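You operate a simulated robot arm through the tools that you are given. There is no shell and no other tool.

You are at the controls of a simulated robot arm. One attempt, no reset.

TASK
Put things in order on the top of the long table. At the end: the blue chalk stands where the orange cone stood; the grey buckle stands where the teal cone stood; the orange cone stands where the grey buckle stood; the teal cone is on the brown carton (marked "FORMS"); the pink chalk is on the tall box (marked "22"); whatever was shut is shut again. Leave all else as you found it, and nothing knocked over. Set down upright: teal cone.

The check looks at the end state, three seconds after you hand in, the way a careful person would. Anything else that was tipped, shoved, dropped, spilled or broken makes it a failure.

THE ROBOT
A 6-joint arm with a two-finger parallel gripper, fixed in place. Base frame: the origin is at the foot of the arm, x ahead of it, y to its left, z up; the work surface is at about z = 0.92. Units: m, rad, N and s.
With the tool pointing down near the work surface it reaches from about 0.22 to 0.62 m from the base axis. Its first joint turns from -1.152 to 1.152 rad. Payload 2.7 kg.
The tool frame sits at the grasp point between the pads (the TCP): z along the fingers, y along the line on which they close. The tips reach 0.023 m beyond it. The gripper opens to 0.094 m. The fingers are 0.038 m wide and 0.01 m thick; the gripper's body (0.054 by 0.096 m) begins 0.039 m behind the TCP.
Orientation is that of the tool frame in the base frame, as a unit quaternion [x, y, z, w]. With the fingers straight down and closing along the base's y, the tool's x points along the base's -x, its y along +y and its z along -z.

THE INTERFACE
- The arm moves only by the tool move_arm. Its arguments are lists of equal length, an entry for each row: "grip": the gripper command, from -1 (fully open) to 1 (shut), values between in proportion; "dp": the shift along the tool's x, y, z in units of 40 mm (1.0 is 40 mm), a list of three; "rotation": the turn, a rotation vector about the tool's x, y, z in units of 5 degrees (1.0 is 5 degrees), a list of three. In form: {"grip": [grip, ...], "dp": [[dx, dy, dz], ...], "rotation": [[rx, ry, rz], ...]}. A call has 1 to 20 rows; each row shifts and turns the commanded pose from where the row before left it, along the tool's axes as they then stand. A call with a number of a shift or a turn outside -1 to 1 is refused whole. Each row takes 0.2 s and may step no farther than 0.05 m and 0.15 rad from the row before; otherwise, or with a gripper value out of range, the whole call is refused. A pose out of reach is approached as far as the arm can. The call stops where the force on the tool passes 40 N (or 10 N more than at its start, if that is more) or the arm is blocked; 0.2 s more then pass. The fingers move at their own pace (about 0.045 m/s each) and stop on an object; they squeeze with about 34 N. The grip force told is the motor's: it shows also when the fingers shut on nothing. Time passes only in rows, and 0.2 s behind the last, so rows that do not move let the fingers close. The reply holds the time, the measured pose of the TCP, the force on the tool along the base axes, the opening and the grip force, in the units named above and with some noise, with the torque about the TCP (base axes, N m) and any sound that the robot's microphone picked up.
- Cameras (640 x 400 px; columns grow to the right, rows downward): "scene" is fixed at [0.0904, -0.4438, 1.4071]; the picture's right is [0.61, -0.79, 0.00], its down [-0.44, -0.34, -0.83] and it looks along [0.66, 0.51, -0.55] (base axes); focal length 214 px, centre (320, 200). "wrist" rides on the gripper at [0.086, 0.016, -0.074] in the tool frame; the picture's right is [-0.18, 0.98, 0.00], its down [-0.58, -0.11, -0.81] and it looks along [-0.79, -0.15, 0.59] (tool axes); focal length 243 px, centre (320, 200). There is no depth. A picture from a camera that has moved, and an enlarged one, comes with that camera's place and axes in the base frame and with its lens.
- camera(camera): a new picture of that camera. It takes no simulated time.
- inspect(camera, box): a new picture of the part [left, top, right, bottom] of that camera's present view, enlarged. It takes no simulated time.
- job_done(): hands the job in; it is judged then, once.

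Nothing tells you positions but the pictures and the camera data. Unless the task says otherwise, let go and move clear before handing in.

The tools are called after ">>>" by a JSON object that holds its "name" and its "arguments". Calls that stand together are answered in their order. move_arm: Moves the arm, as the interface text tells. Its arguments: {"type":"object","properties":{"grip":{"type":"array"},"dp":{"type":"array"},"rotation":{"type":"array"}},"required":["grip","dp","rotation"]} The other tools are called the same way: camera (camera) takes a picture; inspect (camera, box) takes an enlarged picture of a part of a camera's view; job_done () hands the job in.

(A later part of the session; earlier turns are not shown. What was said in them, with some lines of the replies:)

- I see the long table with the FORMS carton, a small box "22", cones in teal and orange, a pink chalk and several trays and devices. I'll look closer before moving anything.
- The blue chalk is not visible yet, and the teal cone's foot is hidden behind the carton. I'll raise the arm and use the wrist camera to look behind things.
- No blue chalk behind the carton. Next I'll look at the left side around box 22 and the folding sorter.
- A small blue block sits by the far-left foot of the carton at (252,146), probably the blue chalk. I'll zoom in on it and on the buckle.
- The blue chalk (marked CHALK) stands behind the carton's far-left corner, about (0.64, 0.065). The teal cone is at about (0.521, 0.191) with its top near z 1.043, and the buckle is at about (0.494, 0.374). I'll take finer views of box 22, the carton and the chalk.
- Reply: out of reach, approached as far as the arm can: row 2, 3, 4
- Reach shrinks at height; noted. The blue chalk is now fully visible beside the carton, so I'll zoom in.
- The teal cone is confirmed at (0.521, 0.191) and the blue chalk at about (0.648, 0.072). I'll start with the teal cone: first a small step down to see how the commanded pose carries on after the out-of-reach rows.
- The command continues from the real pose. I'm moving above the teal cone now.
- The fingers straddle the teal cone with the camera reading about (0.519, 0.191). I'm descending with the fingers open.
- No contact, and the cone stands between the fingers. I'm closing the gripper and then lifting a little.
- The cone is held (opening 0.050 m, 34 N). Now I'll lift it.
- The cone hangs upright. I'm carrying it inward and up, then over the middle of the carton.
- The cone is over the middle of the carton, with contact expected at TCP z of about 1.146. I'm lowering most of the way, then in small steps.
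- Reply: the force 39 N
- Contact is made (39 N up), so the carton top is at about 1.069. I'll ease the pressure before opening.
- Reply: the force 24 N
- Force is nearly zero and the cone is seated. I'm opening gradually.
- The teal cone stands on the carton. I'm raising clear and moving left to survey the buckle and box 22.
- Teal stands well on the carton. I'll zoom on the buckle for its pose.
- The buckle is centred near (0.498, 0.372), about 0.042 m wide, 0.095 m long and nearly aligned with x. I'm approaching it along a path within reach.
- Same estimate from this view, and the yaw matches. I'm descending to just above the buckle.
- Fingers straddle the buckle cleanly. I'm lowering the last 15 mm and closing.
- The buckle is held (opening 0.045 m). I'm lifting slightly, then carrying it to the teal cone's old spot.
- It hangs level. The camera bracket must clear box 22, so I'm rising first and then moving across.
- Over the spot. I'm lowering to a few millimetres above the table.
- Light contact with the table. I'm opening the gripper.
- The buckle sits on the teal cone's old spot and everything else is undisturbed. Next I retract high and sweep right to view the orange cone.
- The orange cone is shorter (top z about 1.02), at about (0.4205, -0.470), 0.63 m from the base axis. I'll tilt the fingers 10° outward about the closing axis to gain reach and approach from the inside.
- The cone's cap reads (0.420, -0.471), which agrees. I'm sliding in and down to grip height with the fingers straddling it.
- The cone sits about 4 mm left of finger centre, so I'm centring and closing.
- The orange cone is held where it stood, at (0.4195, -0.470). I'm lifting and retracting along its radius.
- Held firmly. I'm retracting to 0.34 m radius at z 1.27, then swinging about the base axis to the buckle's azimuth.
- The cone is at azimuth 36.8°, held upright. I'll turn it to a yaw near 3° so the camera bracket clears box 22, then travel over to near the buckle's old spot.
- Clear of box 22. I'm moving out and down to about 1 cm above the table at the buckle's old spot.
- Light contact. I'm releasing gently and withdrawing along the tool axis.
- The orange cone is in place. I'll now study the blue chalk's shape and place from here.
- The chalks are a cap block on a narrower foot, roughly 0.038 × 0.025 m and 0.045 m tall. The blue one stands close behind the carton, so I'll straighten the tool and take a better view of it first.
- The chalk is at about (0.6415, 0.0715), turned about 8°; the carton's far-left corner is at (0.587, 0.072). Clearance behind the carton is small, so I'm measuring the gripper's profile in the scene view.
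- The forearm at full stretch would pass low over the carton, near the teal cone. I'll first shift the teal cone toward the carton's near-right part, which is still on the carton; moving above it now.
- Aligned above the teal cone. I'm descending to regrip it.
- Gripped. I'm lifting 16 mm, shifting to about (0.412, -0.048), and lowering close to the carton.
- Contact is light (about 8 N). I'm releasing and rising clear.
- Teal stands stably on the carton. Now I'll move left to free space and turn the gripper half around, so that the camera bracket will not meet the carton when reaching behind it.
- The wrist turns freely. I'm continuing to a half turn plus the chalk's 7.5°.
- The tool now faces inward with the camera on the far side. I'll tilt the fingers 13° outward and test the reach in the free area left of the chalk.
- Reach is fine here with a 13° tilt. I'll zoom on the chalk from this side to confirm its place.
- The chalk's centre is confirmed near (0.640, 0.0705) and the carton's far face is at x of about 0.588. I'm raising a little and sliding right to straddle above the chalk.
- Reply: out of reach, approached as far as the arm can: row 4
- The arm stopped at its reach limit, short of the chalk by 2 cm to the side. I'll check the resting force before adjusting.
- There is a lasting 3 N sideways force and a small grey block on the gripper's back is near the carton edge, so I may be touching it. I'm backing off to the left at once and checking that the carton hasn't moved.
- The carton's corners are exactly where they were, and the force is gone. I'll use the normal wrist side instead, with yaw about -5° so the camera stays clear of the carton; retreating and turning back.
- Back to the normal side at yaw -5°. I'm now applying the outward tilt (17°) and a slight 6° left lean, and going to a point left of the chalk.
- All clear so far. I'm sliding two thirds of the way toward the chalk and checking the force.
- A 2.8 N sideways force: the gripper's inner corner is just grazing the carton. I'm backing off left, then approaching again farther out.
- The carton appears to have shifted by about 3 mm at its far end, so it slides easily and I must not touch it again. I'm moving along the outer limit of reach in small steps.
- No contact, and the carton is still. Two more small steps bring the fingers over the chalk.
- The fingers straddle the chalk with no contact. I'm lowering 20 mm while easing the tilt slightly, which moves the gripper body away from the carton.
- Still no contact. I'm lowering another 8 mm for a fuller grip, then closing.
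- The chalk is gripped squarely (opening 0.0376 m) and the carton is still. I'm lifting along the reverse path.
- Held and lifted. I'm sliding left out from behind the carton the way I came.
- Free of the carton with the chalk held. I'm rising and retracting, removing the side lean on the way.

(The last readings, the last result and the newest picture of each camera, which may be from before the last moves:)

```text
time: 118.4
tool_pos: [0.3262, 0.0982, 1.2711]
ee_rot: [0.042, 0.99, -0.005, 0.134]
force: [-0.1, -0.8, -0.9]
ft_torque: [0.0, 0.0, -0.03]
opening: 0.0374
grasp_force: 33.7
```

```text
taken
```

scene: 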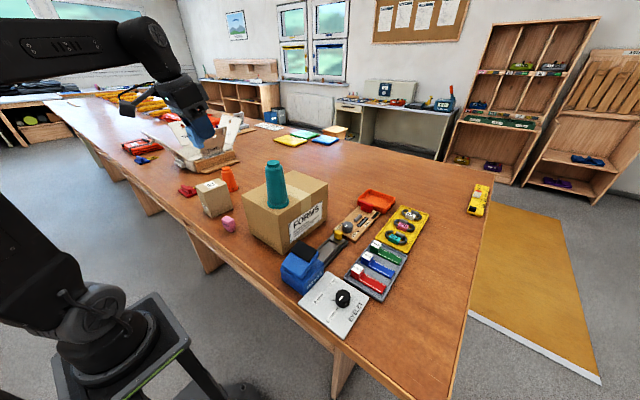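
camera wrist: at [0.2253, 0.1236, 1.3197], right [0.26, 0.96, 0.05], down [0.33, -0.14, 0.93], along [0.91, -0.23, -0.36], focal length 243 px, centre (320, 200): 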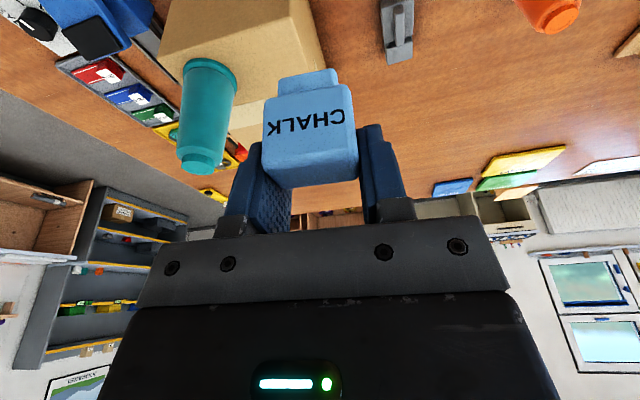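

Everything else stands as before. Checking how the chalk sits in the fingers.

>>> {"name": "inspect", "arguments": {"camera": "wrist", "box": [230, 50, 410, 220]}}

>>> {"name": "inspect", "arguments": {"camera": "scene", "box": [180, 80, 240, 160]}}

```text
2.35 times, centred on (320, 135) of wrist
camera zoom: at [0.2253, 0.1236, 1.3197], right [0.26, 0.96, 0.05], down [0.33, -0.14, 0.93], along [0.91, -0.23, -0.36], focal length 571 px, centre (320, 353)
```

zoom: 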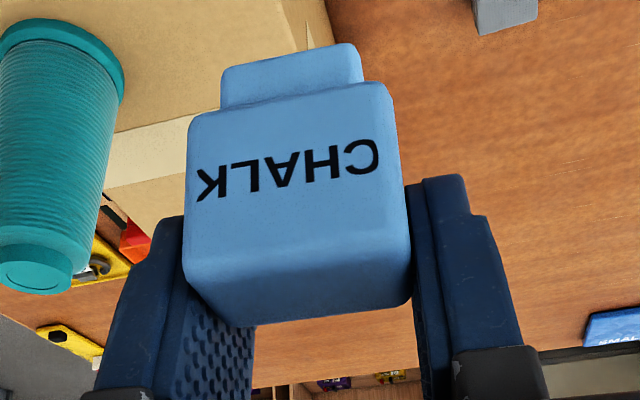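

```text
5.00 times, centred on (210, 120) of scene
camera zoom: at [0.0904, -0.4438, 1.4071], right [0.61, -0.79, 0.0], down [-0.44, -0.34, -0.83], along [0.66, 0.51, -0.55], focal length 1072 px, centre (870, 600)
```

zoom: 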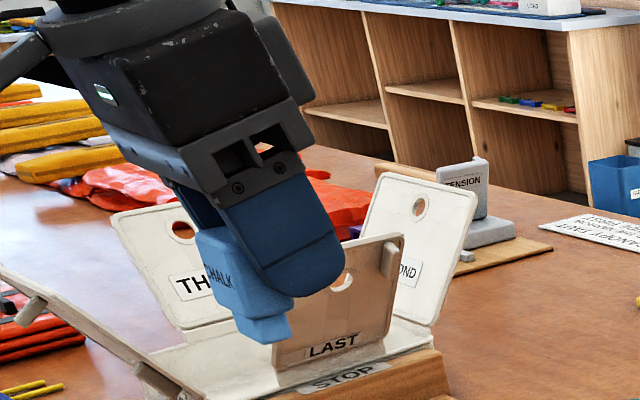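

The chalk sits flush and upright in the grip, about 19 mm inward of the TCP. I'm carrying it across to the right and turning to the orange spot's azimuth.

>>> {"name": "move_arm", "arguments": {"grip": [1, 1, 1, 1, 1, 1, 1, 1, 1, 1, 1, 1, 1, 1, 1, 1, 1, 1, 1, 1], "dp": [[0.168, -0.897, -0.047], [0.168, -0.897, -0.047], [0.168, -0.897, -0.047], [0.168, -0.897, -0.047], [0.168, -0.897, -0.047], [0.168, -0.897, -0.047], [0.168, -0.897, -0.047], [0.168, -0.897, -0.047], [0.168, -0.897, -0.047], [0.168, -0.897, -0.047], [0, 0, 0], [0, 0, 0], [0, 0, 0], [0, 0, 0], [0, 0, 0], [0, 0, 0], [0, 0, 0], [0, 0, 0], [0, 0, 0], [0, 0, 0]], "rotation": [[0, 0, 0], [0, 0, 0], [0, 0, 0], [0, 0, 0], [0, 0, 0], [0, 0, 0], [0, 0, 0], [0, 0, 0], [0, 0, 0], [0, 0, 0], [0.267, 0, 0.9636], [0.267, 0, 0.9636], [0.267, 0, 0.9636], [0.267, 0, 0.9636], [0.267, 0, 0.9636], [0.267, 0, 0.9636], [0.267, 0, 0.9636], [0.267, 0, 0.9636], [0.182, 0, 0.655], [0, 0, 0]]}}

>>> {"name": "camera", "arguments": {"camera": "wrist"}}

>>> {"name": "camera", "arguments": {"camera": "scene"}}

```text
time: 122.6
tool_pos: [0.2295, -0.2512, 1.2715]
ee_rot: [0.406, 0.904, -0.055, 0.124]
force: [-0.3, -0.8, -1.1]
ft_torque: [-0.03, 0.02, 0.01]
opening: 0.0372
grasp_force: 33.8
```

```text
taken
camera wrist: at [0.1722, -0.1637, 1.3206], right [0.85, 0.52, 0.05], down [0.15, -0.33, 0.93], along [0.5, -0.79, -0.36], focal length 243 px, centre (320, 200)
```

wrist: 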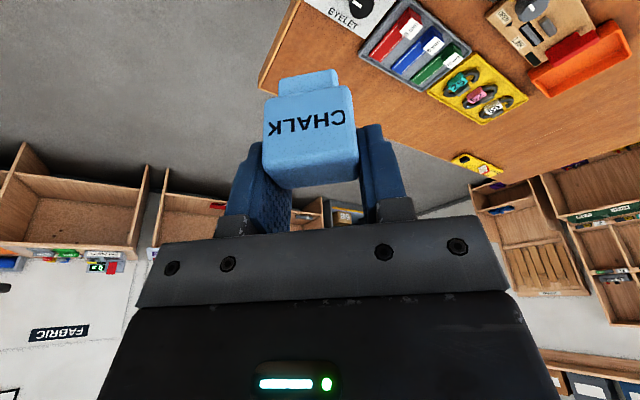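

```text
taken
```

scene: 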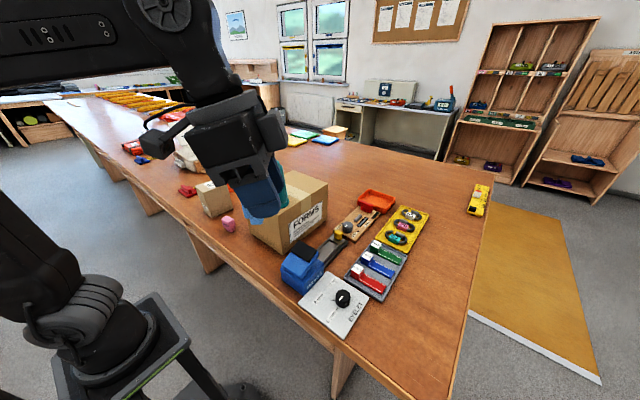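

Holding well. I'm moving out and down toward the orange cone's old spot.

>>> {"name": "move_arm", "arguments": {"grip": [1, 1, 1, 1, 1, 1, 1, 1, 1, 1, 1, 1, 1], "dp": [[-0.539, -0.008, 0.759], [-0.539, -0.008, 0.759], [-0.539, -0.008, 0.759], [-0.539, -0.008, 0.759], [-0.539, -0.008, 0.759], [-0.539, -0.008, 0.759], [-0.539, -0.008, 0.759], [-0.539, -0.008, 0.759], [-0.539, -0.008, 0.759], [-0.225, -0.004, 0.71], [-0.225, -0.004, 0.71], [-0.225, -0.004, 0.71], [0, 0, 0]], "rotation": [[0, 0, 0], [0, 0, 0], [0, 0, 0], [0, 0, 0], [0, 0, 0], [0, 0, 0], [0, 0, 0], [0, 0, 0], [0, 0, 0], [0, 0, 0], [0, 0, 0], [0, 0, 0], [0, 0, 0]]}}

>>> {"name": "camera", "arguments": {"camera": "wrist"}}

>>> {"name": "inspect", "arguments": {"camera": "scene", "box": [360, 230, 480, 350]}}

```text
time: 125.4
tool_pos: [0.4299, -0.4834, 0.9835]
ee_rot: [0.405, 0.904, -0.055, 0.123]
force: [-1.1, 0.0, -0.5]
ft_torque: [-0.04, 0.03, -0.01]
opening: 0.0369
grasp_force: 34.4
```

```text
taken
camera wrist: at [0.3738, -0.3952, 1.0331], right [0.85, 0.52, 0.05], down [0.15, -0.33, 0.93], along [0.5, -0.79, -0.36], focal length 243 px, centre (320, 200)
```

wrist: 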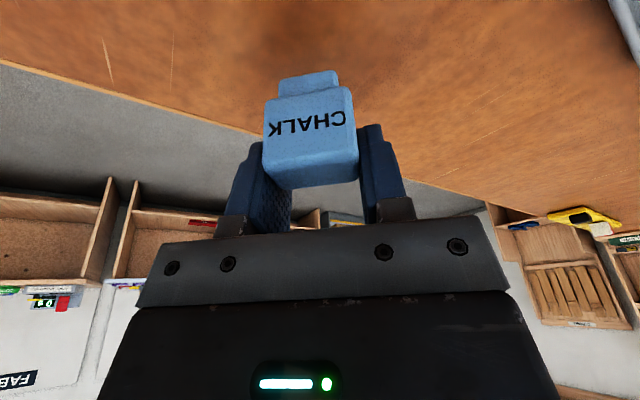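

```text
3.33 times, centred on (420, 290) of scene
camera zoom: at [0.0904, -0.4438, 1.4071], right [0.61, -0.79, 0.0], down [-0.44, -0.34, -0.83], along [0.66, 0.51, -0.55], focal length 715 px, centre (-13, -100)
```

zoom: 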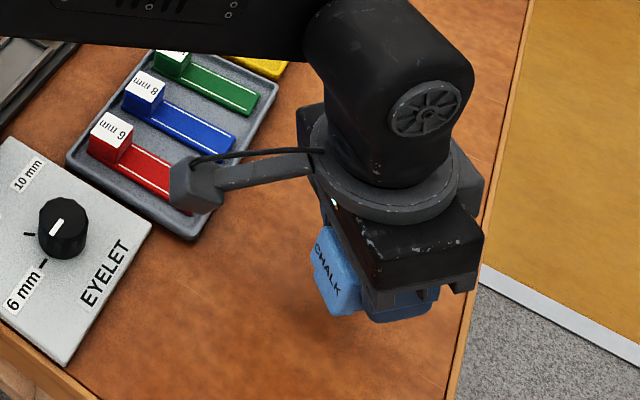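

>>> {"name": "move_arm", "arguments": {"grip": [1, 1, 1], "dp": [[0.01, 0, 0.13], [0.03, 0, 0.12], [0, 0, 0]], "rotation": [[0, 0, 0], [0, 0, 0], [0, 0, 0]]}}

>>> {"name": "move_arm", "arguments": {"grip": [1, 1], "dp": [[0.02, 0, 0.07], [0, 0, 0]], "rotation": [[0, 0, 0], [0, 0, 0]]}}

>>> {"name": "inspect", "arguments": {"camera": "scene", "box": [400, 290, 460, 340]}}

```text
time: 126.2
tool_pos: [0.4319, -0.4855, 0.9743]
ee_rot: [0.405, 0.904, -0.054, 0.123]
force: [0.5, 0.0, -0.4]
ft_torque: [-0.01, 0.03, -0.02]
opening: 0.0374
grasp_force: 34.1
```

```text
time: 126.8
tool_pos: [0.433, -0.4851, 0.9711]
ee_rot: [0.406, 0.904, -0.055, 0.124]
force: [0.3, -0.5, -0.1]
ft_torque: [-0.01, -0.03, 0.0]
opening: 0.0371
grasp_force: 34.2
```

```text
8.00 times, centred on (430, 315) of scene
camera zoom: at [0.0904, -0.4438, 1.4071], right [0.61, -0.79, 0.0], down [-0.44, -0.34, -0.83], along [0.66, 0.51, -0.55], focal length 1716 px, centre (-560, -720)
```

zoom: 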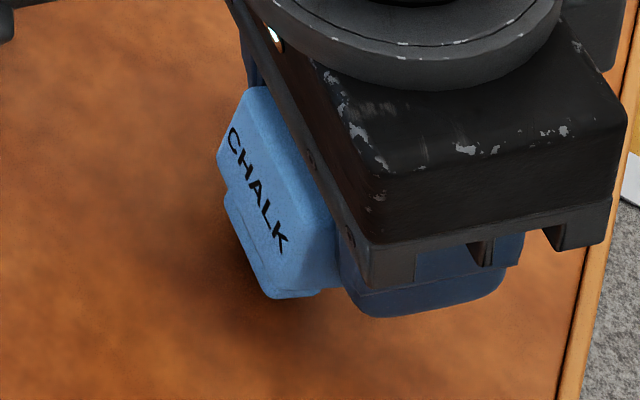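

The chalk looks about 5 mm farther out than the mark. I'm shifting inward 6 mm and lowering to contact.

>>> {"name": "move_arm", "arguments": {"grip": [1, 1], "dp": [[0.145, 0, -0.01], [0, 0, 0]], "rotation": [[0, 0, 0], [0, 0, 0]]}}

>>> {"name": "move_arm", "arguments": {"grip": [1, 1], "dp": [[0.013, 0, 0.048], [0, 0, 0]], "rotation": [[0, 0, 0], [0, 0, 0]]}}

>>> {"name": "move_arm", "arguments": {"grip": [1, 1], "dp": [[0.013, 0, 0.048], [0, 0, 0]], "rotation": [[0, 0, 0], [0, 0, 0]]}}

```text
time: 127.4
tool_pos: [0.4291, -0.4823, 0.9696]
ee_rot: [0.405, 0.904, -0.054, 0.124]
force: [-0.6, 0.4, -1.3]
ft_torque: [0.0, -0.03, 0.01]
opening: 0.0374
grasp_force: 33.7
```

```text
time: 128.0
tool_pos: [0.429, -0.4812, 0.9684]
ee_rot: [0.406, 0.904, -0.054, 0.124]
force: [-0.3, -0.1, -1.6]
ft_torque: [0.0, -0.01, 0.01]
opening: 0.0372
grasp_force: 34.4
```

```text
time: 128.6
tool_pos: [0.4303, -0.4829, 0.9672]
ee_rot: [0.405, 0.904, -0.054, 0.123]
force: [-0.1, -0.3, -0.9]
ft_torque: [-0.01, -0.02, 0.02]
opening: 0.0374
grasp_force: 34.1
```

>>> {"name": "move_arm", "arguments": {"grip": [1, 1], "dp": [[0.009, 0, 0.035], [0, 0, 0]], "rotation": [[0, 0, 0], [0, 0, 0]]}}

>>> {"name": "move_arm", "arguments": {"grip": [1, 1], "dp": [[0.009, 0, 0.035], [0, 0, 0]], "rotation": [[0, 0, 0], [0, 0, 0]]}}

>>> {"name": "inspect", "arguments": {"camera": "scene", "box": [400, 290, 460, 340]}}

```text
time: 129.2
tool_pos: [0.4303, -0.4817, 0.9652]
ee_rot: [0.405, 0.904, -0.055, 0.123]
force: [-1.1, 0.4, 2.3]
ft_torque: [0.07, 0.06, 0.04]
opening: 0.0373
grasp_force: 34.1
```

```text
time: 129.8
tool_pos: [0.4299, -0.481, 0.9652]
ee_rot: [0.405, 0.904, -0.056, 0.124]
force: [-3.6, 1.4, 14.6]
ft_torque: [0.32, 0.3, 0.02]
opening: 0.0372
grasp_force: 34.3
```

```text
8.00 times, centred on (430, 315) of scene
camera zoom: at [0.0901, -0.4435, 1.4072], right [0.61, -0.79, 0.0], down [-0.44, -0.34, -0.83], along [0.66, 0.51, -0.55], focal length 1716 px, centre (-560, -720)
```

zoom: 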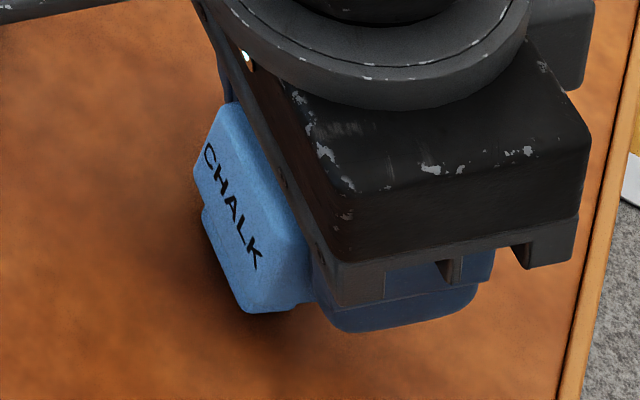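

Firm contact (about 15 N). I'm easing off slightly, then opening gently.

>>> {"name": "move_arm", "arguments": {"grip": [1, 1], "dp": [[-0.008, 0, -0.032], [0, 0, 0]], "rotation": [[0, 0, 0], [0, 0, 0]]}}

>>> {"name": "move_arm", "arguments": {"grip": [0.18, 0.14, 0.1, 0.05, 0, -0.1, -0.25, -0.5, -0.8, -1, -1], "dp": [[0, 0, 0], [0, 0, 0], [0, 0, 0], [0, 0, 0], [0, 0, 0], [0, 0, 0], [0, 0, 0], [0, 0, 0], [0, 0, 0], [0, 0, 0], [0, 0, 0]], "rotation": [[0, 0, 0], [0, 0, 0], [0, 0, 0], [0, 0, 0], [0, 0, 0], [0, 0, 0], [0, 0, 0], [0, 0, 0], [0, 0, 0], [0, 0, 0], [0, 0, 0]]}}

>>> {"name": "camera", "arguments": {"camera": "wrist"}}

>>> {"name": "inspect", "arguments": {"camera": "scene", "box": [390, 280, 470, 340]}}

```text
time: 130.4
tool_pos: [0.4305, -0.481, 0.965]
ee_rot: [0.406, 0.904, -0.056, 0.124]
force: [0.6, -3.2, 9.2]
ft_torque: [-0.01, 0.11, 0.06]
opening: 0.0371
grasp_force: 33.5
```

```text
time: 132.8
tool_pos: [0.4287, -0.4816, 0.9646]
ee_rot: [0.406, 0.904, -0.054, 0.123]
force: [0.6, 0.4, -1.1]
ft_torque: [-0.01, 0.0, -0.01]
opening: 0.0938
grasp_force: 0.0
```

```text
taken
camera wrist: at [0.3726, -0.3932, 1.0143], right [0.85, 0.52, 0.05], down [0.15, -0.33, 0.93], along [0.5, -0.79, -0.36], focal length 243 px, centre (320, 200)
```

wrist: 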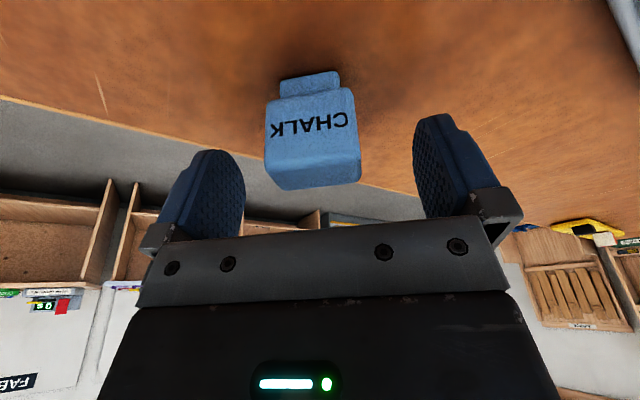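

```text
6.67 times, centred on (430, 310) of scene
camera zoom: at [0.0904, -0.4438, 1.4071], right [0.61, -0.79, 0.0], down [-0.44, -0.34, -0.83], along [0.66, 0.51, -0.55], focal length 1430 px, centre (-413, -533)
```

zoom: 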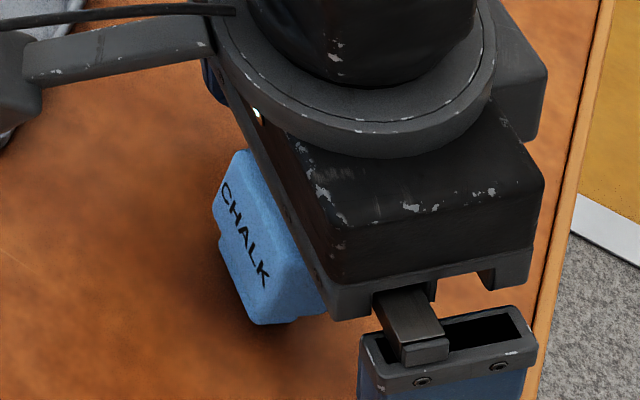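

The chalk stands on its own. I'm withdrawing upward along the tool axis, then retracting.

>>> {"name": "move_arm", "arguments": {"grip": [-1, -1, -1, -1, -1], "dp": [[0, 0, -0.5], [0, 0, -0.8], [0, 0, -0.9], [0, 0, -0.9], [0, 0, 0]], "rotation": [[0, 0, 0], [0, 0, 0], [0, 0, 0], [0, 0, 0], [0, 0, 0]]}}

>>> {"name": "camera", "arguments": {"camera": "wrist"}}

>>> {"name": "inspect", "arguments": {"camera": "wrist", "box": [280, 0, 400, 120]}}

>>> {"name": "inspect", "arguments": {"camera": "scene", "box": [360, 230, 480, 350]}}

```text
time: 134.0
tool_pos: [0.4081, -0.4543, 1.0847]
ee_rot: [0.405, 0.905, -0.054, 0.122]
force: [-0.8, 0.2, -0.8]
ft_torque: [0.01, 0.01, 0.01]
opening: 0.0937
grasp_force: 0.0
```

```text
taken
camera wrist: at [0.3514, -0.3671, 1.1338], right [0.85, 0.52, 0.05], down [0.15, -0.33, 0.93], along [0.5, -0.79, -0.36], focal length 243 px, centre (320, 200)
```

wrist: 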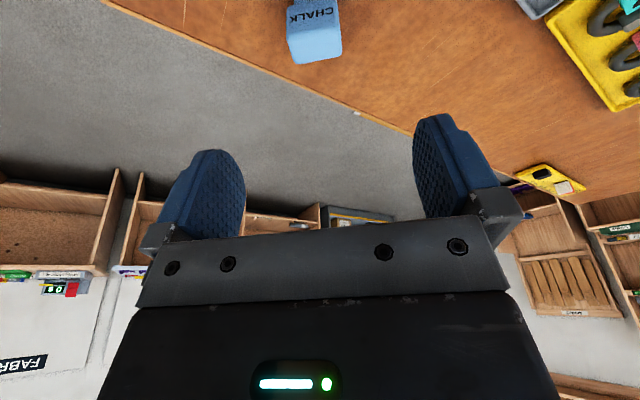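

```text
3.33 times, centred on (340, 60) of wrist
camera zoom: at [0.3514, -0.3671, 1.1338], right [0.85, 0.52, 0.05], down [0.15, -0.33, 0.93], along [0.5, -0.79, -0.36], focal length 809 px, centre (253, 667)
```

zoom: 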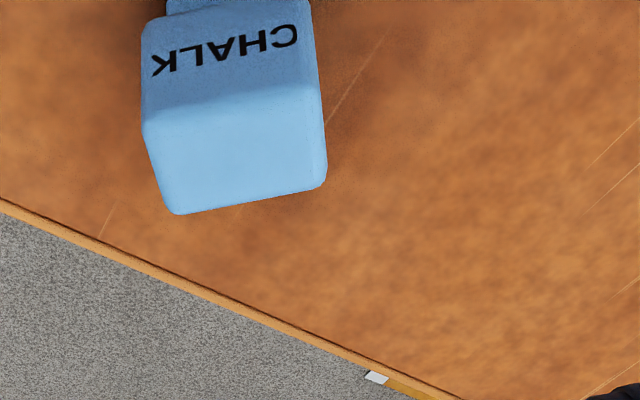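

```text
3.33 times, centred on (420, 290) of scene
camera zoom: at [0.0904, -0.4438, 1.4071], right [0.61, -0.79, 0.0], down [-0.44, -0.34, -0.83], along [0.66, 0.51, -0.55], focal length 715 px, centre (-13, -100)
```

zoom: 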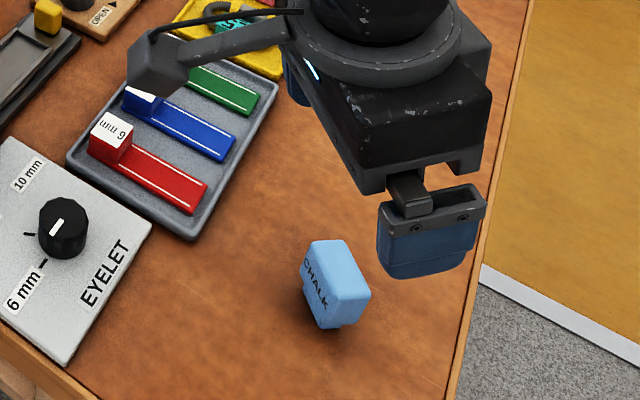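

The blue chalk stands upright at about (0.420, -0.472), on the orange cone's mark. Now I retract, straighten and head for the pink chalk.

>>> {"name": "move_arm", "arguments": {"grip": [-1, -1, -1, -1, -1, -1, -1, -1, -1, -1, -1, -1, -1, -1], "dp": [[0.585, 0, -0.696], [0.585, 0, -0.696], [0.585, 0, -0.696], [0.585, 0, -0.696], [0.585, 0, -0.696], [0.585, 0, -0.696], [0.585, 0, -0.696], [0.585, 0, -0.696], [0.585, 0, -0.696], [0, 0, 0], [0, 0, 0], [0, 0, 0], [0, 0, 0], [0, 0, 0]], "rotation": [[0, 0, 0], [0, 0, 0], [0, 0, 0], [0, 0, 0], [0, 0, 0], [0, 0, 0], [0, 0, 0], [0, 0, 0], [0, 0, 0], [0, 0.775, 0], [0, 0.775, 0], [0, 0.775, 0], [0, 0.775, 0], [0, 0, 0]]}}

>>> {"name": "move_arm", "arguments": {"grip": [-1, -1, -1, -1, -1, -1, -1, -1, -1, -1, -1, -1], "dp": [[0, 0, 0], [0, 0, 0], [0, 0, 0], [0, 0, 0], [0, 0, 0], [0, 0, 0], [0, 0, 0], [0, 0, 0], [0, 0, 0], [0, 0, 0], [0, 0, 0], [0, 0, 0]], "rotation": [[0, 0, -1], [0, 0, -1], [0, 0, -1], [0, 0, -1], [0, 0, -1], [0, 0, -1], [0, 0, -1], [0, 0, -1], [0, 0, -1], [0, 0, -1], [0, 0, -1], [0, 0, -0.3]]}}

>>> {"name": "camera", "arguments": {"camera": "scene"}}

```text
time: 137.0
tool_pos: [0.2267, -0.2558, 1.2701]
ee_rot: [0.409, 0.912, 0.0, 0.0]
force: [0.2, 0.1, 0.2]
ft_torque: [-0.02, 0.01, 0.03]
opening: 0.0941
grasp_force: 0.0
```

```text
time: 139.6
tool_pos: [0.2278, -0.256, 1.2695]
ee_rot: [-0.073, 0.997, 0.001, 0.0]
force: [0.6, 0.0, -0.7]
ft_torque: [0.02, -0.03, 0.01]
opening: 0.094
grasp_force: 0.1
```

```text
taken
```

scene: 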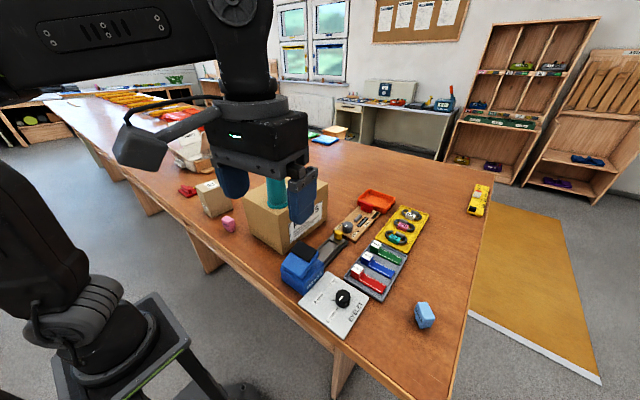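

Yaw now matches the chalk's 8.4°. I'm moving over to look down at the pink chalk.

>>> {"name": "move_arm", "arguments": {"grip": [-1, -1, -1, -1, -1, -1, -1, -1, -1, -1, -1], "dp": [[-0.241, 0.915, 0.05], [-0.241, 0.915, 0.05], [-0.241, 0.915, 0.05], [-0.241, 0.915, 0.05], [-0.241, 0.915, 0.05], [-0.241, 0.915, 0.05], [-0.241, 0.915, 0.05], [-0.241, 0.915, 0.05], [-0.241, 0.915, 0.05], [-0.241, 0.915, 0.05], [0, 0, 0]], "rotation": [[0, 0, 0], [0, 0, 0], [0, 0, 0], [0, 0, 0], [0, 0, 0], [0, 0, 0], [0, 0, 0], [0, 0, 0], [0, 0, 0], [0, 0, 0], [0, 0, 0]]}}

>>> {"name": "camera", "arguments": {"camera": "wrist"}}

>>> {"name": "inspect", "arguments": {"camera": "wrist", "box": [260, 0, 400, 80]}}

>>> {"name": "inspect", "arguments": {"camera": "scene", "box": [170, 160, 350, 262]}}

```text
time: 142.0
tool_pos: [0.2703, 0.1224, 1.2535]
ee_rot: [-0.071, 0.997, 0.001, -0.001]
force: [0.1, 0.4, 0.0]
ft_torque: [0.01, -0.05, -0.01]
opening: 0.0941
grasp_force: 0.0
```

```text
taken
camera wrist: at [0.1813, 0.1258, 1.328], right [0.04, 1.0, 0.0], down [0.59, -0.03, 0.81], along [0.81, -0.03, -0.59], focal length 243 px, centre (320, 200)
```

wrist: 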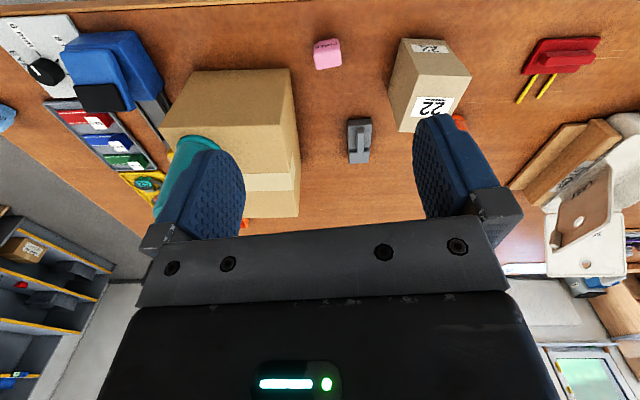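

```text
4.57 times, centred on (330, 40) of wrist
camera zoom: at [0.1813, 0.1258, 1.328], right [0.04, 1.0, 0.0], down [0.59, -0.03, 0.81], along [0.81, -0.03, -0.59], focal length 1109 px, centre (274, 931)
```

zoom: 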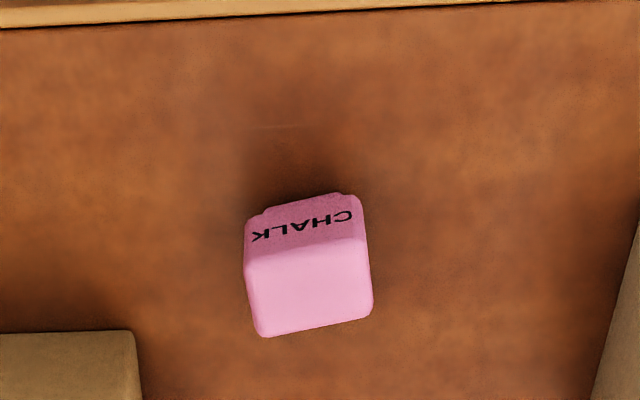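

```text
3.56 times, centred on (260, 211) of scene
camera zoom: at [0.0904, -0.4438, 1.4071], right [0.61, -0.79, 0.0], down [-0.44, -0.34, -0.83], along [0.66, 0.51, -0.55], focal length 763 px, centre (533, 161)
```

zoom: 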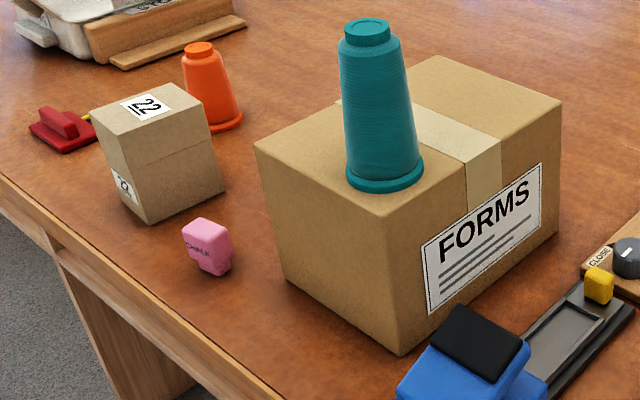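

The pink chalk is at about (0.340, 0.132), yaw about 9°. I'm descending to just above it.

>>> {"name": "move_arm", "arguments": {"grip": [-1, -1, -1, -1, -1, -1, -1, -1], "dp": [[-0.251, 0, 0.799], [-0.251, 0, 0.799], [-0.251, 0, 0.799], [-0.251, 0, 0.799], [-0.251, 0, 0.799], [-0.251, 0, 0.799], [-0.251, 0, 0.799], [0, 0, 0]], "rotation": [[0, 0, 0], [0, 0, 0], [0, 0, 0], [0, 0, 0], [0, 0, 0], [0, 0, 0], [0, 0, 0], [0, 0, 0]]}}

>>> {"name": "camera", "arguments": {"camera": "wrist"}}

>>> {"name": "inspect", "arguments": {"camera": "scene", "box": [190, 160, 290, 240]}}

```text
time: 143.8
tool_pos: [0.3375, 0.1296, 1.028]
ee_rot: [-0.072, 0.997, 0.001, 0.0]
force: [-0.8, 0.6, 0.5]
ft_torque: [0.01, -0.03, 0.03]
opening: 0.0942
grasp_force: 0.2
```

```text
taken
camera wrist: at [0.2507, 0.1341, 1.1029], right [0.04, 1.0, 0.0], down [0.59, -0.03, 0.81], along [0.81, -0.03, -0.59], focal length 243 px, centre (320, 200)
```

wrist: 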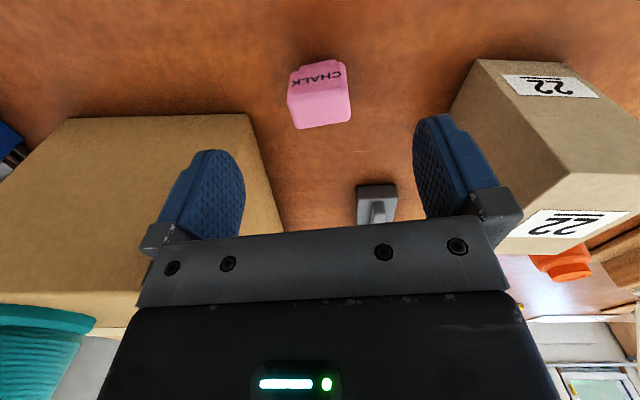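

```text
5.00 times, centred on (240, 200) of scene
camera zoom: at [0.0904, -0.4438, 1.4071], right [0.61, -0.79, 0.0], down [-0.44, -0.34, -0.83], along [0.66, 0.51, -0.55], focal length 1072 px, centre (720, 200)
```

zoom: 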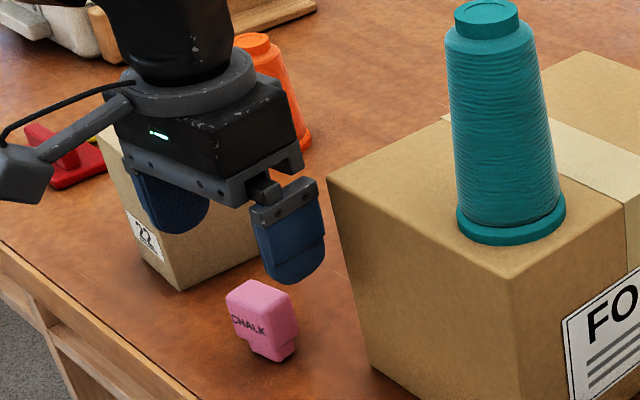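

Aligned. I'm narrowing the fingers a little to keep away from the carton, then descending to grip height.

>>> {"name": "move_arm", "arguments": {"grip": [-0.5, -0.5, -0.5, -0.5, -0.5, -0.5], "dp": [[-0.08, 0.02, 0], [0, 0, 0], [0, 0, 0.6], [0, 0, 0.6], [0, 0, 0.42], [0, 0, 0]], "rotation": [[0, 0, 0], [0, 0, 0], [0, 0, 0], [0, 0, 0], [0, 0, 0], [0, 0, 0]]}}

>>> {"name": "camera", "arguments": {"camera": "wrist"}}

>>> {"name": "inspect", "arguments": {"camera": "scene", "box": [190, 170, 290, 250]}}

```text
time: 145.2
tool_pos: [0.3423, 0.1335, 0.9601]
ee_rot: [-0.072, 0.997, 0.001, 0.0]
force: [0.9, -0.2, 0.0]
ft_torque: [0.0, -0.02, -0.01]
opening: 0.0705
grasp_force: 0.1
```

```text
taken
camera wrist: at [0.2542, 0.1367, 1.0358], right [0.04, 1.0, 0.0], down [0.59, -0.03, 0.81], along [0.81, -0.03, -0.59], focal length 243 px, centre (320, 200)
```

wrist: 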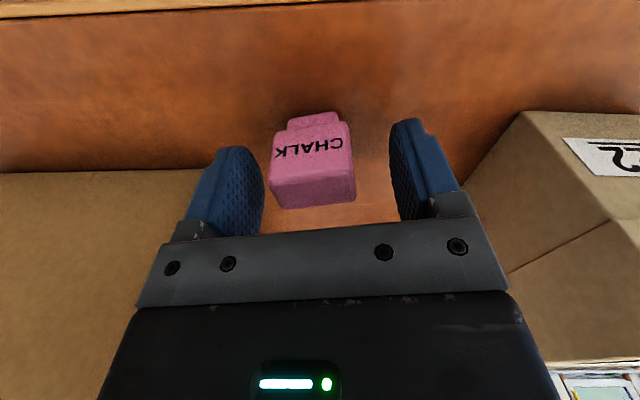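

```text
5.00 times, centred on (240, 210) of scene
camera zoom: at [0.0904, -0.4438, 1.4071], right [0.61, -0.79, 0.0], down [-0.44, -0.34, -0.83], along [0.66, 0.51, -0.55], focal length 1072 px, centre (720, 150)
```

zoom: 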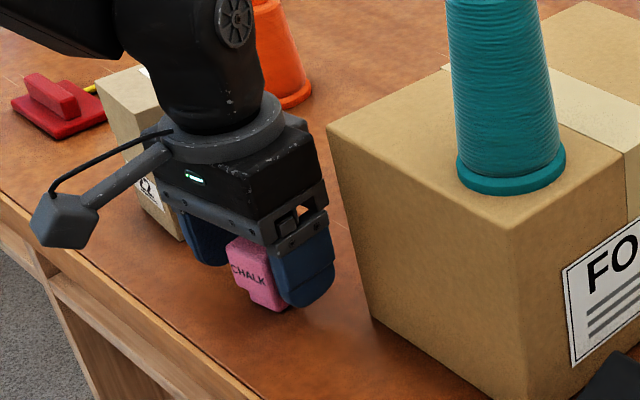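

The pink chalk is between the fingers. I'm closing and lifting.

>>> {"name": "move_arm", "arguments": {"grip": [1, 1, 1, 1, 1], "dp": [[0, 0, 0], [0, 0, 0], [0, 0, 0], [0, 0, 0], [0, 0, 0]], "rotation": [[0, 0, 0], [0, 0, 0], [0, 0, 0], [0, 0, 0], [0, 0, 0]]}}

>>> {"name": "move_arm", "arguments": {"grip": [1, 1, 1, 1, 1, 1], "dp": [[0, 0, -0.3], [0, 0, -0.8], [0, 0, -1], [0, 0, -1], [0, 0, -0.9], [0, 0, 0]], "rotation": [[0, 0, 0], [0, 0, 0], [0, 0, 0], [0, 0, 0], [0, 0, 0], [0, 0, 0]]}}

>>> {"name": "camera", "arguments": {"camera": "wrist"}}

>>> {"name": "inspect", "arguments": {"camera": "scene", "box": [180, 110, 300, 230]}}

```text
time: 146.4
tool_pos: [0.3425, 0.1319, 0.9613]
ee_rot: [-0.072, 0.997, 0.001, 0.0]
force: [-0.2, 0.1, -0.3]
ft_torque: [0.02, 0.01, 0.0]
opening: 0.0372
grasp_force: 33.6
```

```text
time: 147.8
tool_pos: [0.3426, 0.1307, 1.1213]
ee_rot: [-0.072, 0.997, 0.001, 0.0]
force: [-0.2, -0.2, -0.5]
ft_torque: [0.0, -0.03, 0.0]
opening: 0.0373
grasp_force: 34.0
```

```text
taken
camera wrist: at [0.2545, 0.1356, 1.1963], right [0.04, 1.0, 0.0], down [0.59, -0.03, 0.81], along [0.81, -0.03, -0.59], focal length 243 px, centre (320, 200)
```

wrist: 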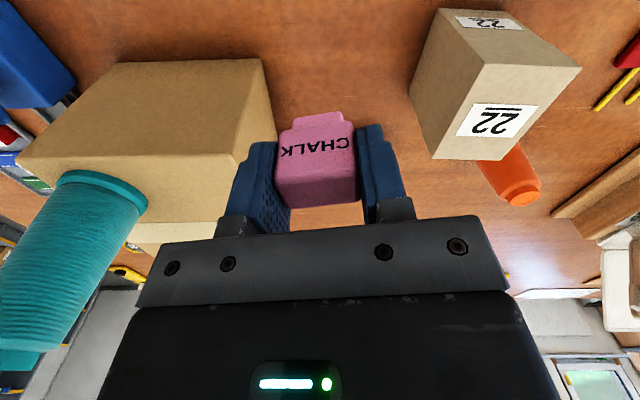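

```text
3.33 times, centred on (240, 170) of scene
camera zoom: at [0.0904, -0.4438, 1.4071], right [0.61, -0.79, 0.0], down [-0.44, -0.34, -0.83], along [0.66, 0.51, -0.55], focal length 715 px, centre (587, 300)
```

zoom: 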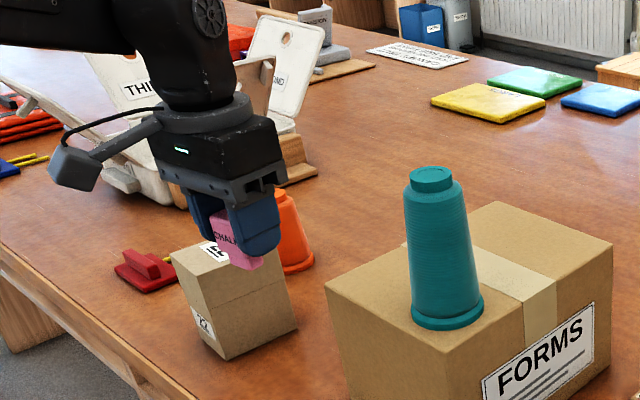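

Held. I'm moving over the centre of box 22's top, about (0.384, 0.274).

>>> {"name": "move_arm", "arguments": {"grip": [1, 1, 1, 1, 1, 1, 1], "dp": [[-0.385, 0.8525, 0], [-0.385, 0.8525, 0], [-0.385, 0.8525, 0], [-0.385, 0.8525, 0], [0, 0, 0.5], [0, 0, 0.4], [0, 0, 0]], "rotation": [[0, 0, 0], [0, 0, 0], [0, 0, 0], [0, 0, 0], [0, 0, 0], [0, 0, 0], [0, 0, 0]]}}

>>> {"name": "camera", "arguments": {"camera": "wrist"}}

>>> {"name": "inspect", "arguments": {"camera": "scene", "box": [180, 150, 250, 220]}}

```text
time: 149.4
tool_pos: [0.3853, 0.2759, 1.0854]
ee_rot: [-0.072, 0.997, 0.0, 0.0]
force: [-0.5, 0.7, -1.1]
ft_torque: [-0.04, 0.04, -0.01]
opening: 0.0373
grasp_force: 34.2
```

```text
taken
camera wrist: at [0.297, 0.2805, 1.1611], right [0.04, 1.0, 0.0], down [0.59, -0.03, 0.81], along [0.81, -0.03, -0.59], focal length 243 px, centre (320, 200)
```

wrist: 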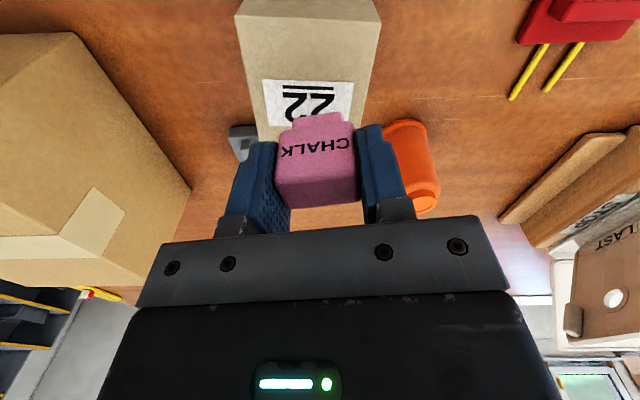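

```text
5.71 times, centred on (215, 185) of scene
camera zoom: at [0.0904, -0.4438, 1.4071], right [0.61, -0.79, 0.0], down [-0.44, -0.34, -0.83], along [0.66, 0.51, -0.55], focal length 1226 px, centre (920, 286)
```

zoom: 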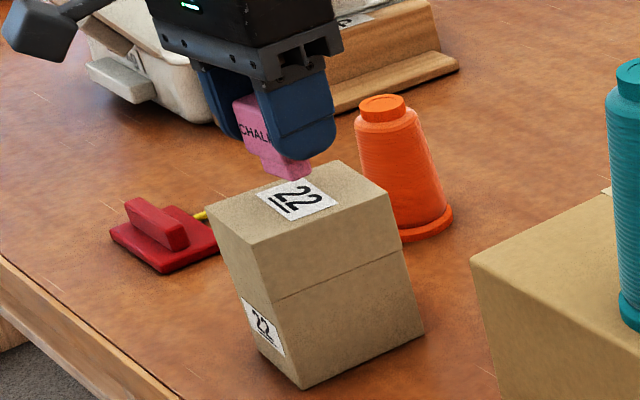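

The chalk is centred above the "22" label. I'm lowering in small steps.

>>> {"name": "move_arm", "arguments": {"grip": [1, 1, 1], "dp": [[0, 0, 0.2], [0, 0, 0.12], [0, 0, 0]], "rotation": [[0, 0, 0], [0, 0, 0], [0, 0, 0]]}}

>>> {"name": "inspect", "arguments": {"camera": "scene", "box": [190, 160, 240, 200]}}

```text
time: 150.2
tool_pos: [0.3851, 0.2762, 1.0735]
ee_rot: [-0.071, 0.997, 0.001, 0.0]
force: [-0.2, 0.1, -0.3]
ft_torque: [0.0, -0.02, 0.0]
opening: 0.0375
grasp_force: 33.8
```

```text
10.00 times, centred on (215, 180) of scene
camera zoom: at [0.0904, -0.4438, 1.4071], right [0.61, -0.79, 0.0], down [-0.44, -0.34, -0.83], along [0.66, 0.51, -0.55], focal length 2145 px, centre (1370, 400)
```

zoom: 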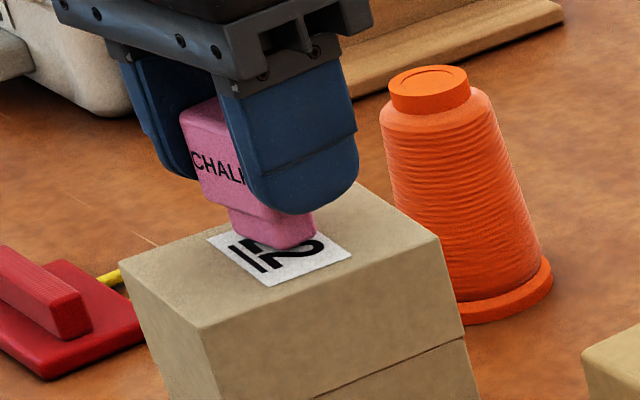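

>>> {"name": "move_arm", "arguments": {"grip": [1, 1], "dp": [[0, 0, 0.07], [0, 0, 0]], "rotation": [[0, 0, 0], [0, 0, 0]]}}

>>> {"name": "move_arm", "arguments": {"grip": [1, 1], "dp": [[0, 0, 0.05], [0, 0, 0]], "rotation": [[0, 0, 0], [0, 0, 0]]}}

>>> {"name": "inspect", "arguments": {"camera": "scene", "box": [190, 160, 240, 200]}}

```text
time: 150.8
tool_pos: [0.385, 0.2749, 1.0706]
ee_rot: [-0.071, 0.997, 0.001, 0.0]
force: [-0.8, -0.4, 3.7]
ft_torque: [-0.06, 0.04, -0.01]
opening: 0.0372
grasp_force: 34.5
```

```text
time: 151.4
tool_pos: [0.3843, 0.277, 1.0703]
ee_rot: [-0.072, 0.997, 0.002, 0.003]
force: [0.9, -2.2, 22.5]
ft_torque: [-0.16, 0.08, 0.0]
opening: 0.0374
grasp_force: 34.0
```

```text
10.00 times, centred on (215, 180) of scene
camera zoom: at [0.0901, -0.444, 1.407], right [0.61, -0.79, 0.0], down [-0.44, -0.34, -0.83], along [0.66, 0.51, -0.55], focal length 2145 px, centre (1370, 400)
```

zoom: 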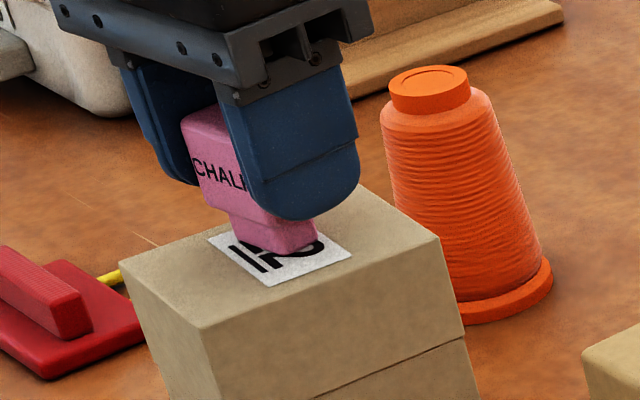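

Contact with the box top (22 N). I'm easing off 1.5 mm and opening only part way first.

>>> {"name": "move_arm", "arguments": {"grip": [1, 1], "dp": [[0, 0, -0.045], [0, 0, 0]], "rotation": [[0, 0, 0], [0, 0, 0]]}}

>>> {"name": "move_arm", "arguments": {"grip": [0.18, 0.14, 0.1, 0.05, 0, -0.1, -0.2, -0.3, -0.4, -0.5, -0.5], "dp": [[0, 0, 0], [0, 0, 0], [0, 0, 0], [0, 0, 0], [0, 0, 0], [0, 0, 0], [0, 0, 0], [0, 0, 0], [0, 0, 0], [0, 0, 0], [0, 0, 0]], "rotation": [[0, 0, 0], [0, 0, 0], [0, 0, 0], [0, 0, 0], [0, 0, 0], [0, 0, 0], [0, 0, 0], [0, 0, 0], [0, 0, 0], [0, 0, 0], [0, 0, 0]]}}

>>> {"name": "inspect", "arguments": {"camera": "scene", "box": [190, 160, 240, 200]}}

>>> {"name": "camera", "arguments": {"camera": "wrist"}}

```text
time: 152.0
tool_pos: [0.3857, 0.2759, 1.0707]
ee_rot: [-0.071, 0.997, 0.002, 0.001]
force: [3.6, -0.3, 17.9]
ft_torque: [-0.03, -0.13, -0.01]
opening: 0.0372
grasp_force: 33.9
```

```text
time: 154.4
tool_pos: [0.3846, 0.2757, 1.0709]
ee_rot: [-0.072, 0.997, 0.001, 0.0]
force: [0.4, 0.3, 0.1]
ft_torque: [0.01, 0.0, 0.0]
opening: 0.0703
grasp_force: 0.1
```

```text
10.00 times, centred on (215, 180) of scene
camera zoom: at [0.0904, -0.4438, 1.4071], right [0.61, -0.79, 0.0], down [-0.44, -0.34, -0.83], along [0.66, 0.51, -0.55], focal length 2145 px, centre (1370, 400)
```

zoom: 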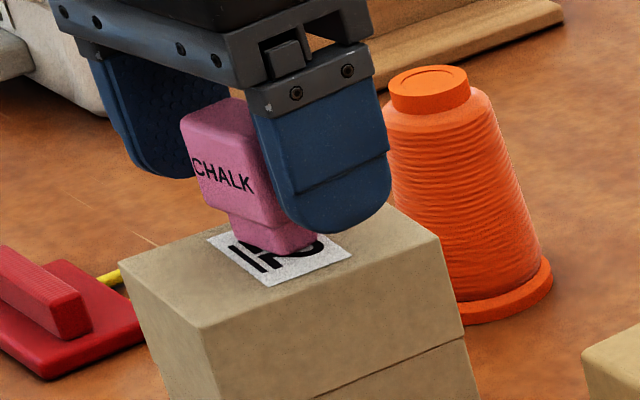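

```text
taken
camera wrist: at [0.2963, 0.2799, 1.1454], right [0.04, 1.0, 0.0], down [0.59, -0.03, 0.81], along [0.81, -0.03, -0.59], focal length 243 px, centre (320, 200)
```

wrist: 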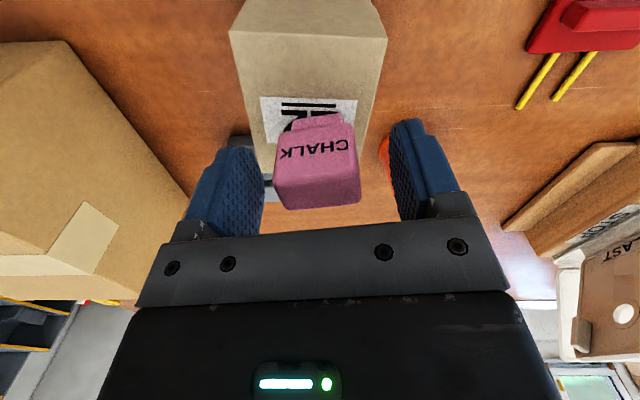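

The pink chalk stands on the box. I'm rising straight up and clear, then returning toward the start position.

>>> {"name": "move_arm", "arguments": {"grip": [-0.5, -0.5, -0.5, -0.5, -0.5], "dp": [[0, 0, -0.5], [0, 0, -0.8], [0, 0, -1], [0, 0, -1], [0, 0, 0]], "rotation": [[0, 0, 0], [0, 0, 0], [0, 0, 0], [0, 0, 0], [0, 0, 0]]}}

>>> {"name": "move_arm", "arguments": {"grip": [-1, -1, -1, -1, -1, -1, -1, -1], "dp": [[0.8, -0.3, -0.5], [0.8, -0.3, -0.5], [0.4, -0.9, 0], [0, -1, 0], [0, -1, 0], [0, -1, 0], [0, -1, 0], [0, 0, 0]], "rotation": [[0, 0, 0], [0, 0, 0], [0, 0, 0], [0, 0, 0], [0, 0, 0], [0, 0, 0], [0, 0, 0], [0, 0, 0]]}}

>>> {"name": "camera", "arguments": {"camera": "scene"}}

>>> {"name": "camera", "arguments": {"camera": "wrist"}}

>>> {"name": "inspect", "arguments": {"camera": "scene", "box": [220, 160, 348, 240]}}

```text
time: 155.6
tool_pos: [0.3841, 0.274, 1.2036]
ee_rot: [-0.072, 0.997, 0.001, 0.0]
force: [0.0, 0.3, -0.5]
ft_torque: [-0.01, -0.01, 0.01]
opening: 0.0707
grasp_force: 0.0
```

```text
time: 157.4
tool_pos: [0.3385, 0.0444, 1.2428]
ee_rot: [-0.072, 0.997, 0.002, 0.0]
force: [0.2, 0.4, -0.3]
ft_torque: [-0.02, 0.01, 0.01]
opening: 0.0938
grasp_force: 0.1
```

```text
taken
```

scene: 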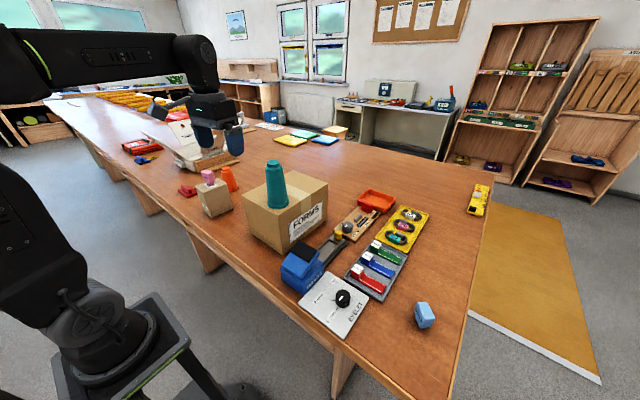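

```text
taken
camera wrist: at [0.2501, 0.0486, 1.3171], right [0.04, 1.0, 0.0], down [0.59, -0.03, 0.81], along [0.81, -0.03, -0.59], focal length 243 px, centre (320, 200)
```

wrist: 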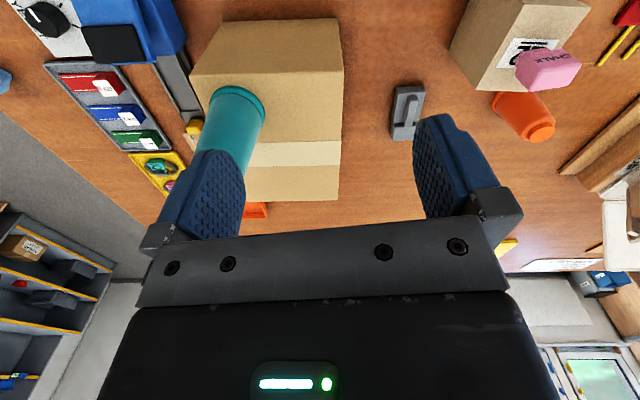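

```text
5.00 times, centred on (284, 200) of scene
camera zoom: at [0.0904, -0.4438, 1.4071], right [0.61, -0.79, 0.0], down [-0.44, -0.34, -0.83], along [0.66, 0.51, -0.55], focal length 1072 px, centre (500, 200)
```

zoom: 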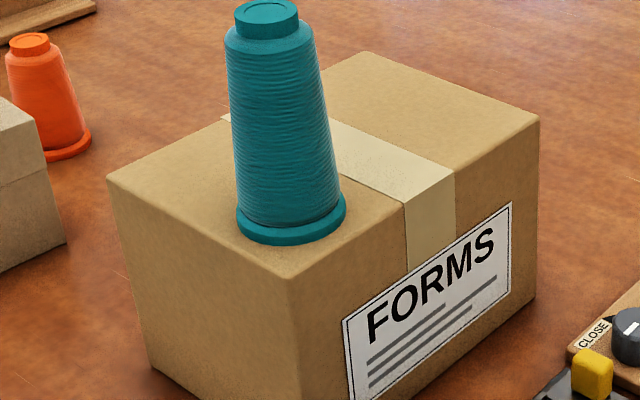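

All pieces are in place: teal on the carton, buckle at (0.52, 0.19), orange at (0.499, 0.372), blue chalk at (0.42, -0.47) and pink chalk on box 22. All stand upright, and I opened nothing that was shut. Along the way I brushed the carton, and it sits about 3 mm off its original place at the far end; I'm leaving it there rather than risk another touch. The gripper is empty and clear, so I'm handing in.

>>> {"name": "job_done", "arguments": {}}

```text
The job is handed in.
```

The job is handed in, and every item ended up where the task asked. The one flaw is that I nudged the brown carton by about 3 mm.

| Item | Where it is now |
|---|---|
| Teal cone | upright on the brown carton (FORMS) |
| Grey buckle | where the teal cone stood |
| Orange cone | upright where the grey buckle stood |
| Blue chalk | upright where the orange cone stood, within about 2 mm |
| Pink chalk | upright on box 22 |

- **Carton shift:** The blue chalk was tucked behind the carton, and the gripper brushed the carton twice while reaching for it. After the second touch the carton's far end sat about 3 mm off. I left it there because pushing it back risked moving it further.
- **Teal cone moved twice:** I first set it in the middle of the carton, then moved it toward the near-right corner so the arm could reach over for the chalk.
- **Nothing opened:** I opened nothing, so there was nothing to shut again. In the last pictures nothing else looked moved or knocked over.
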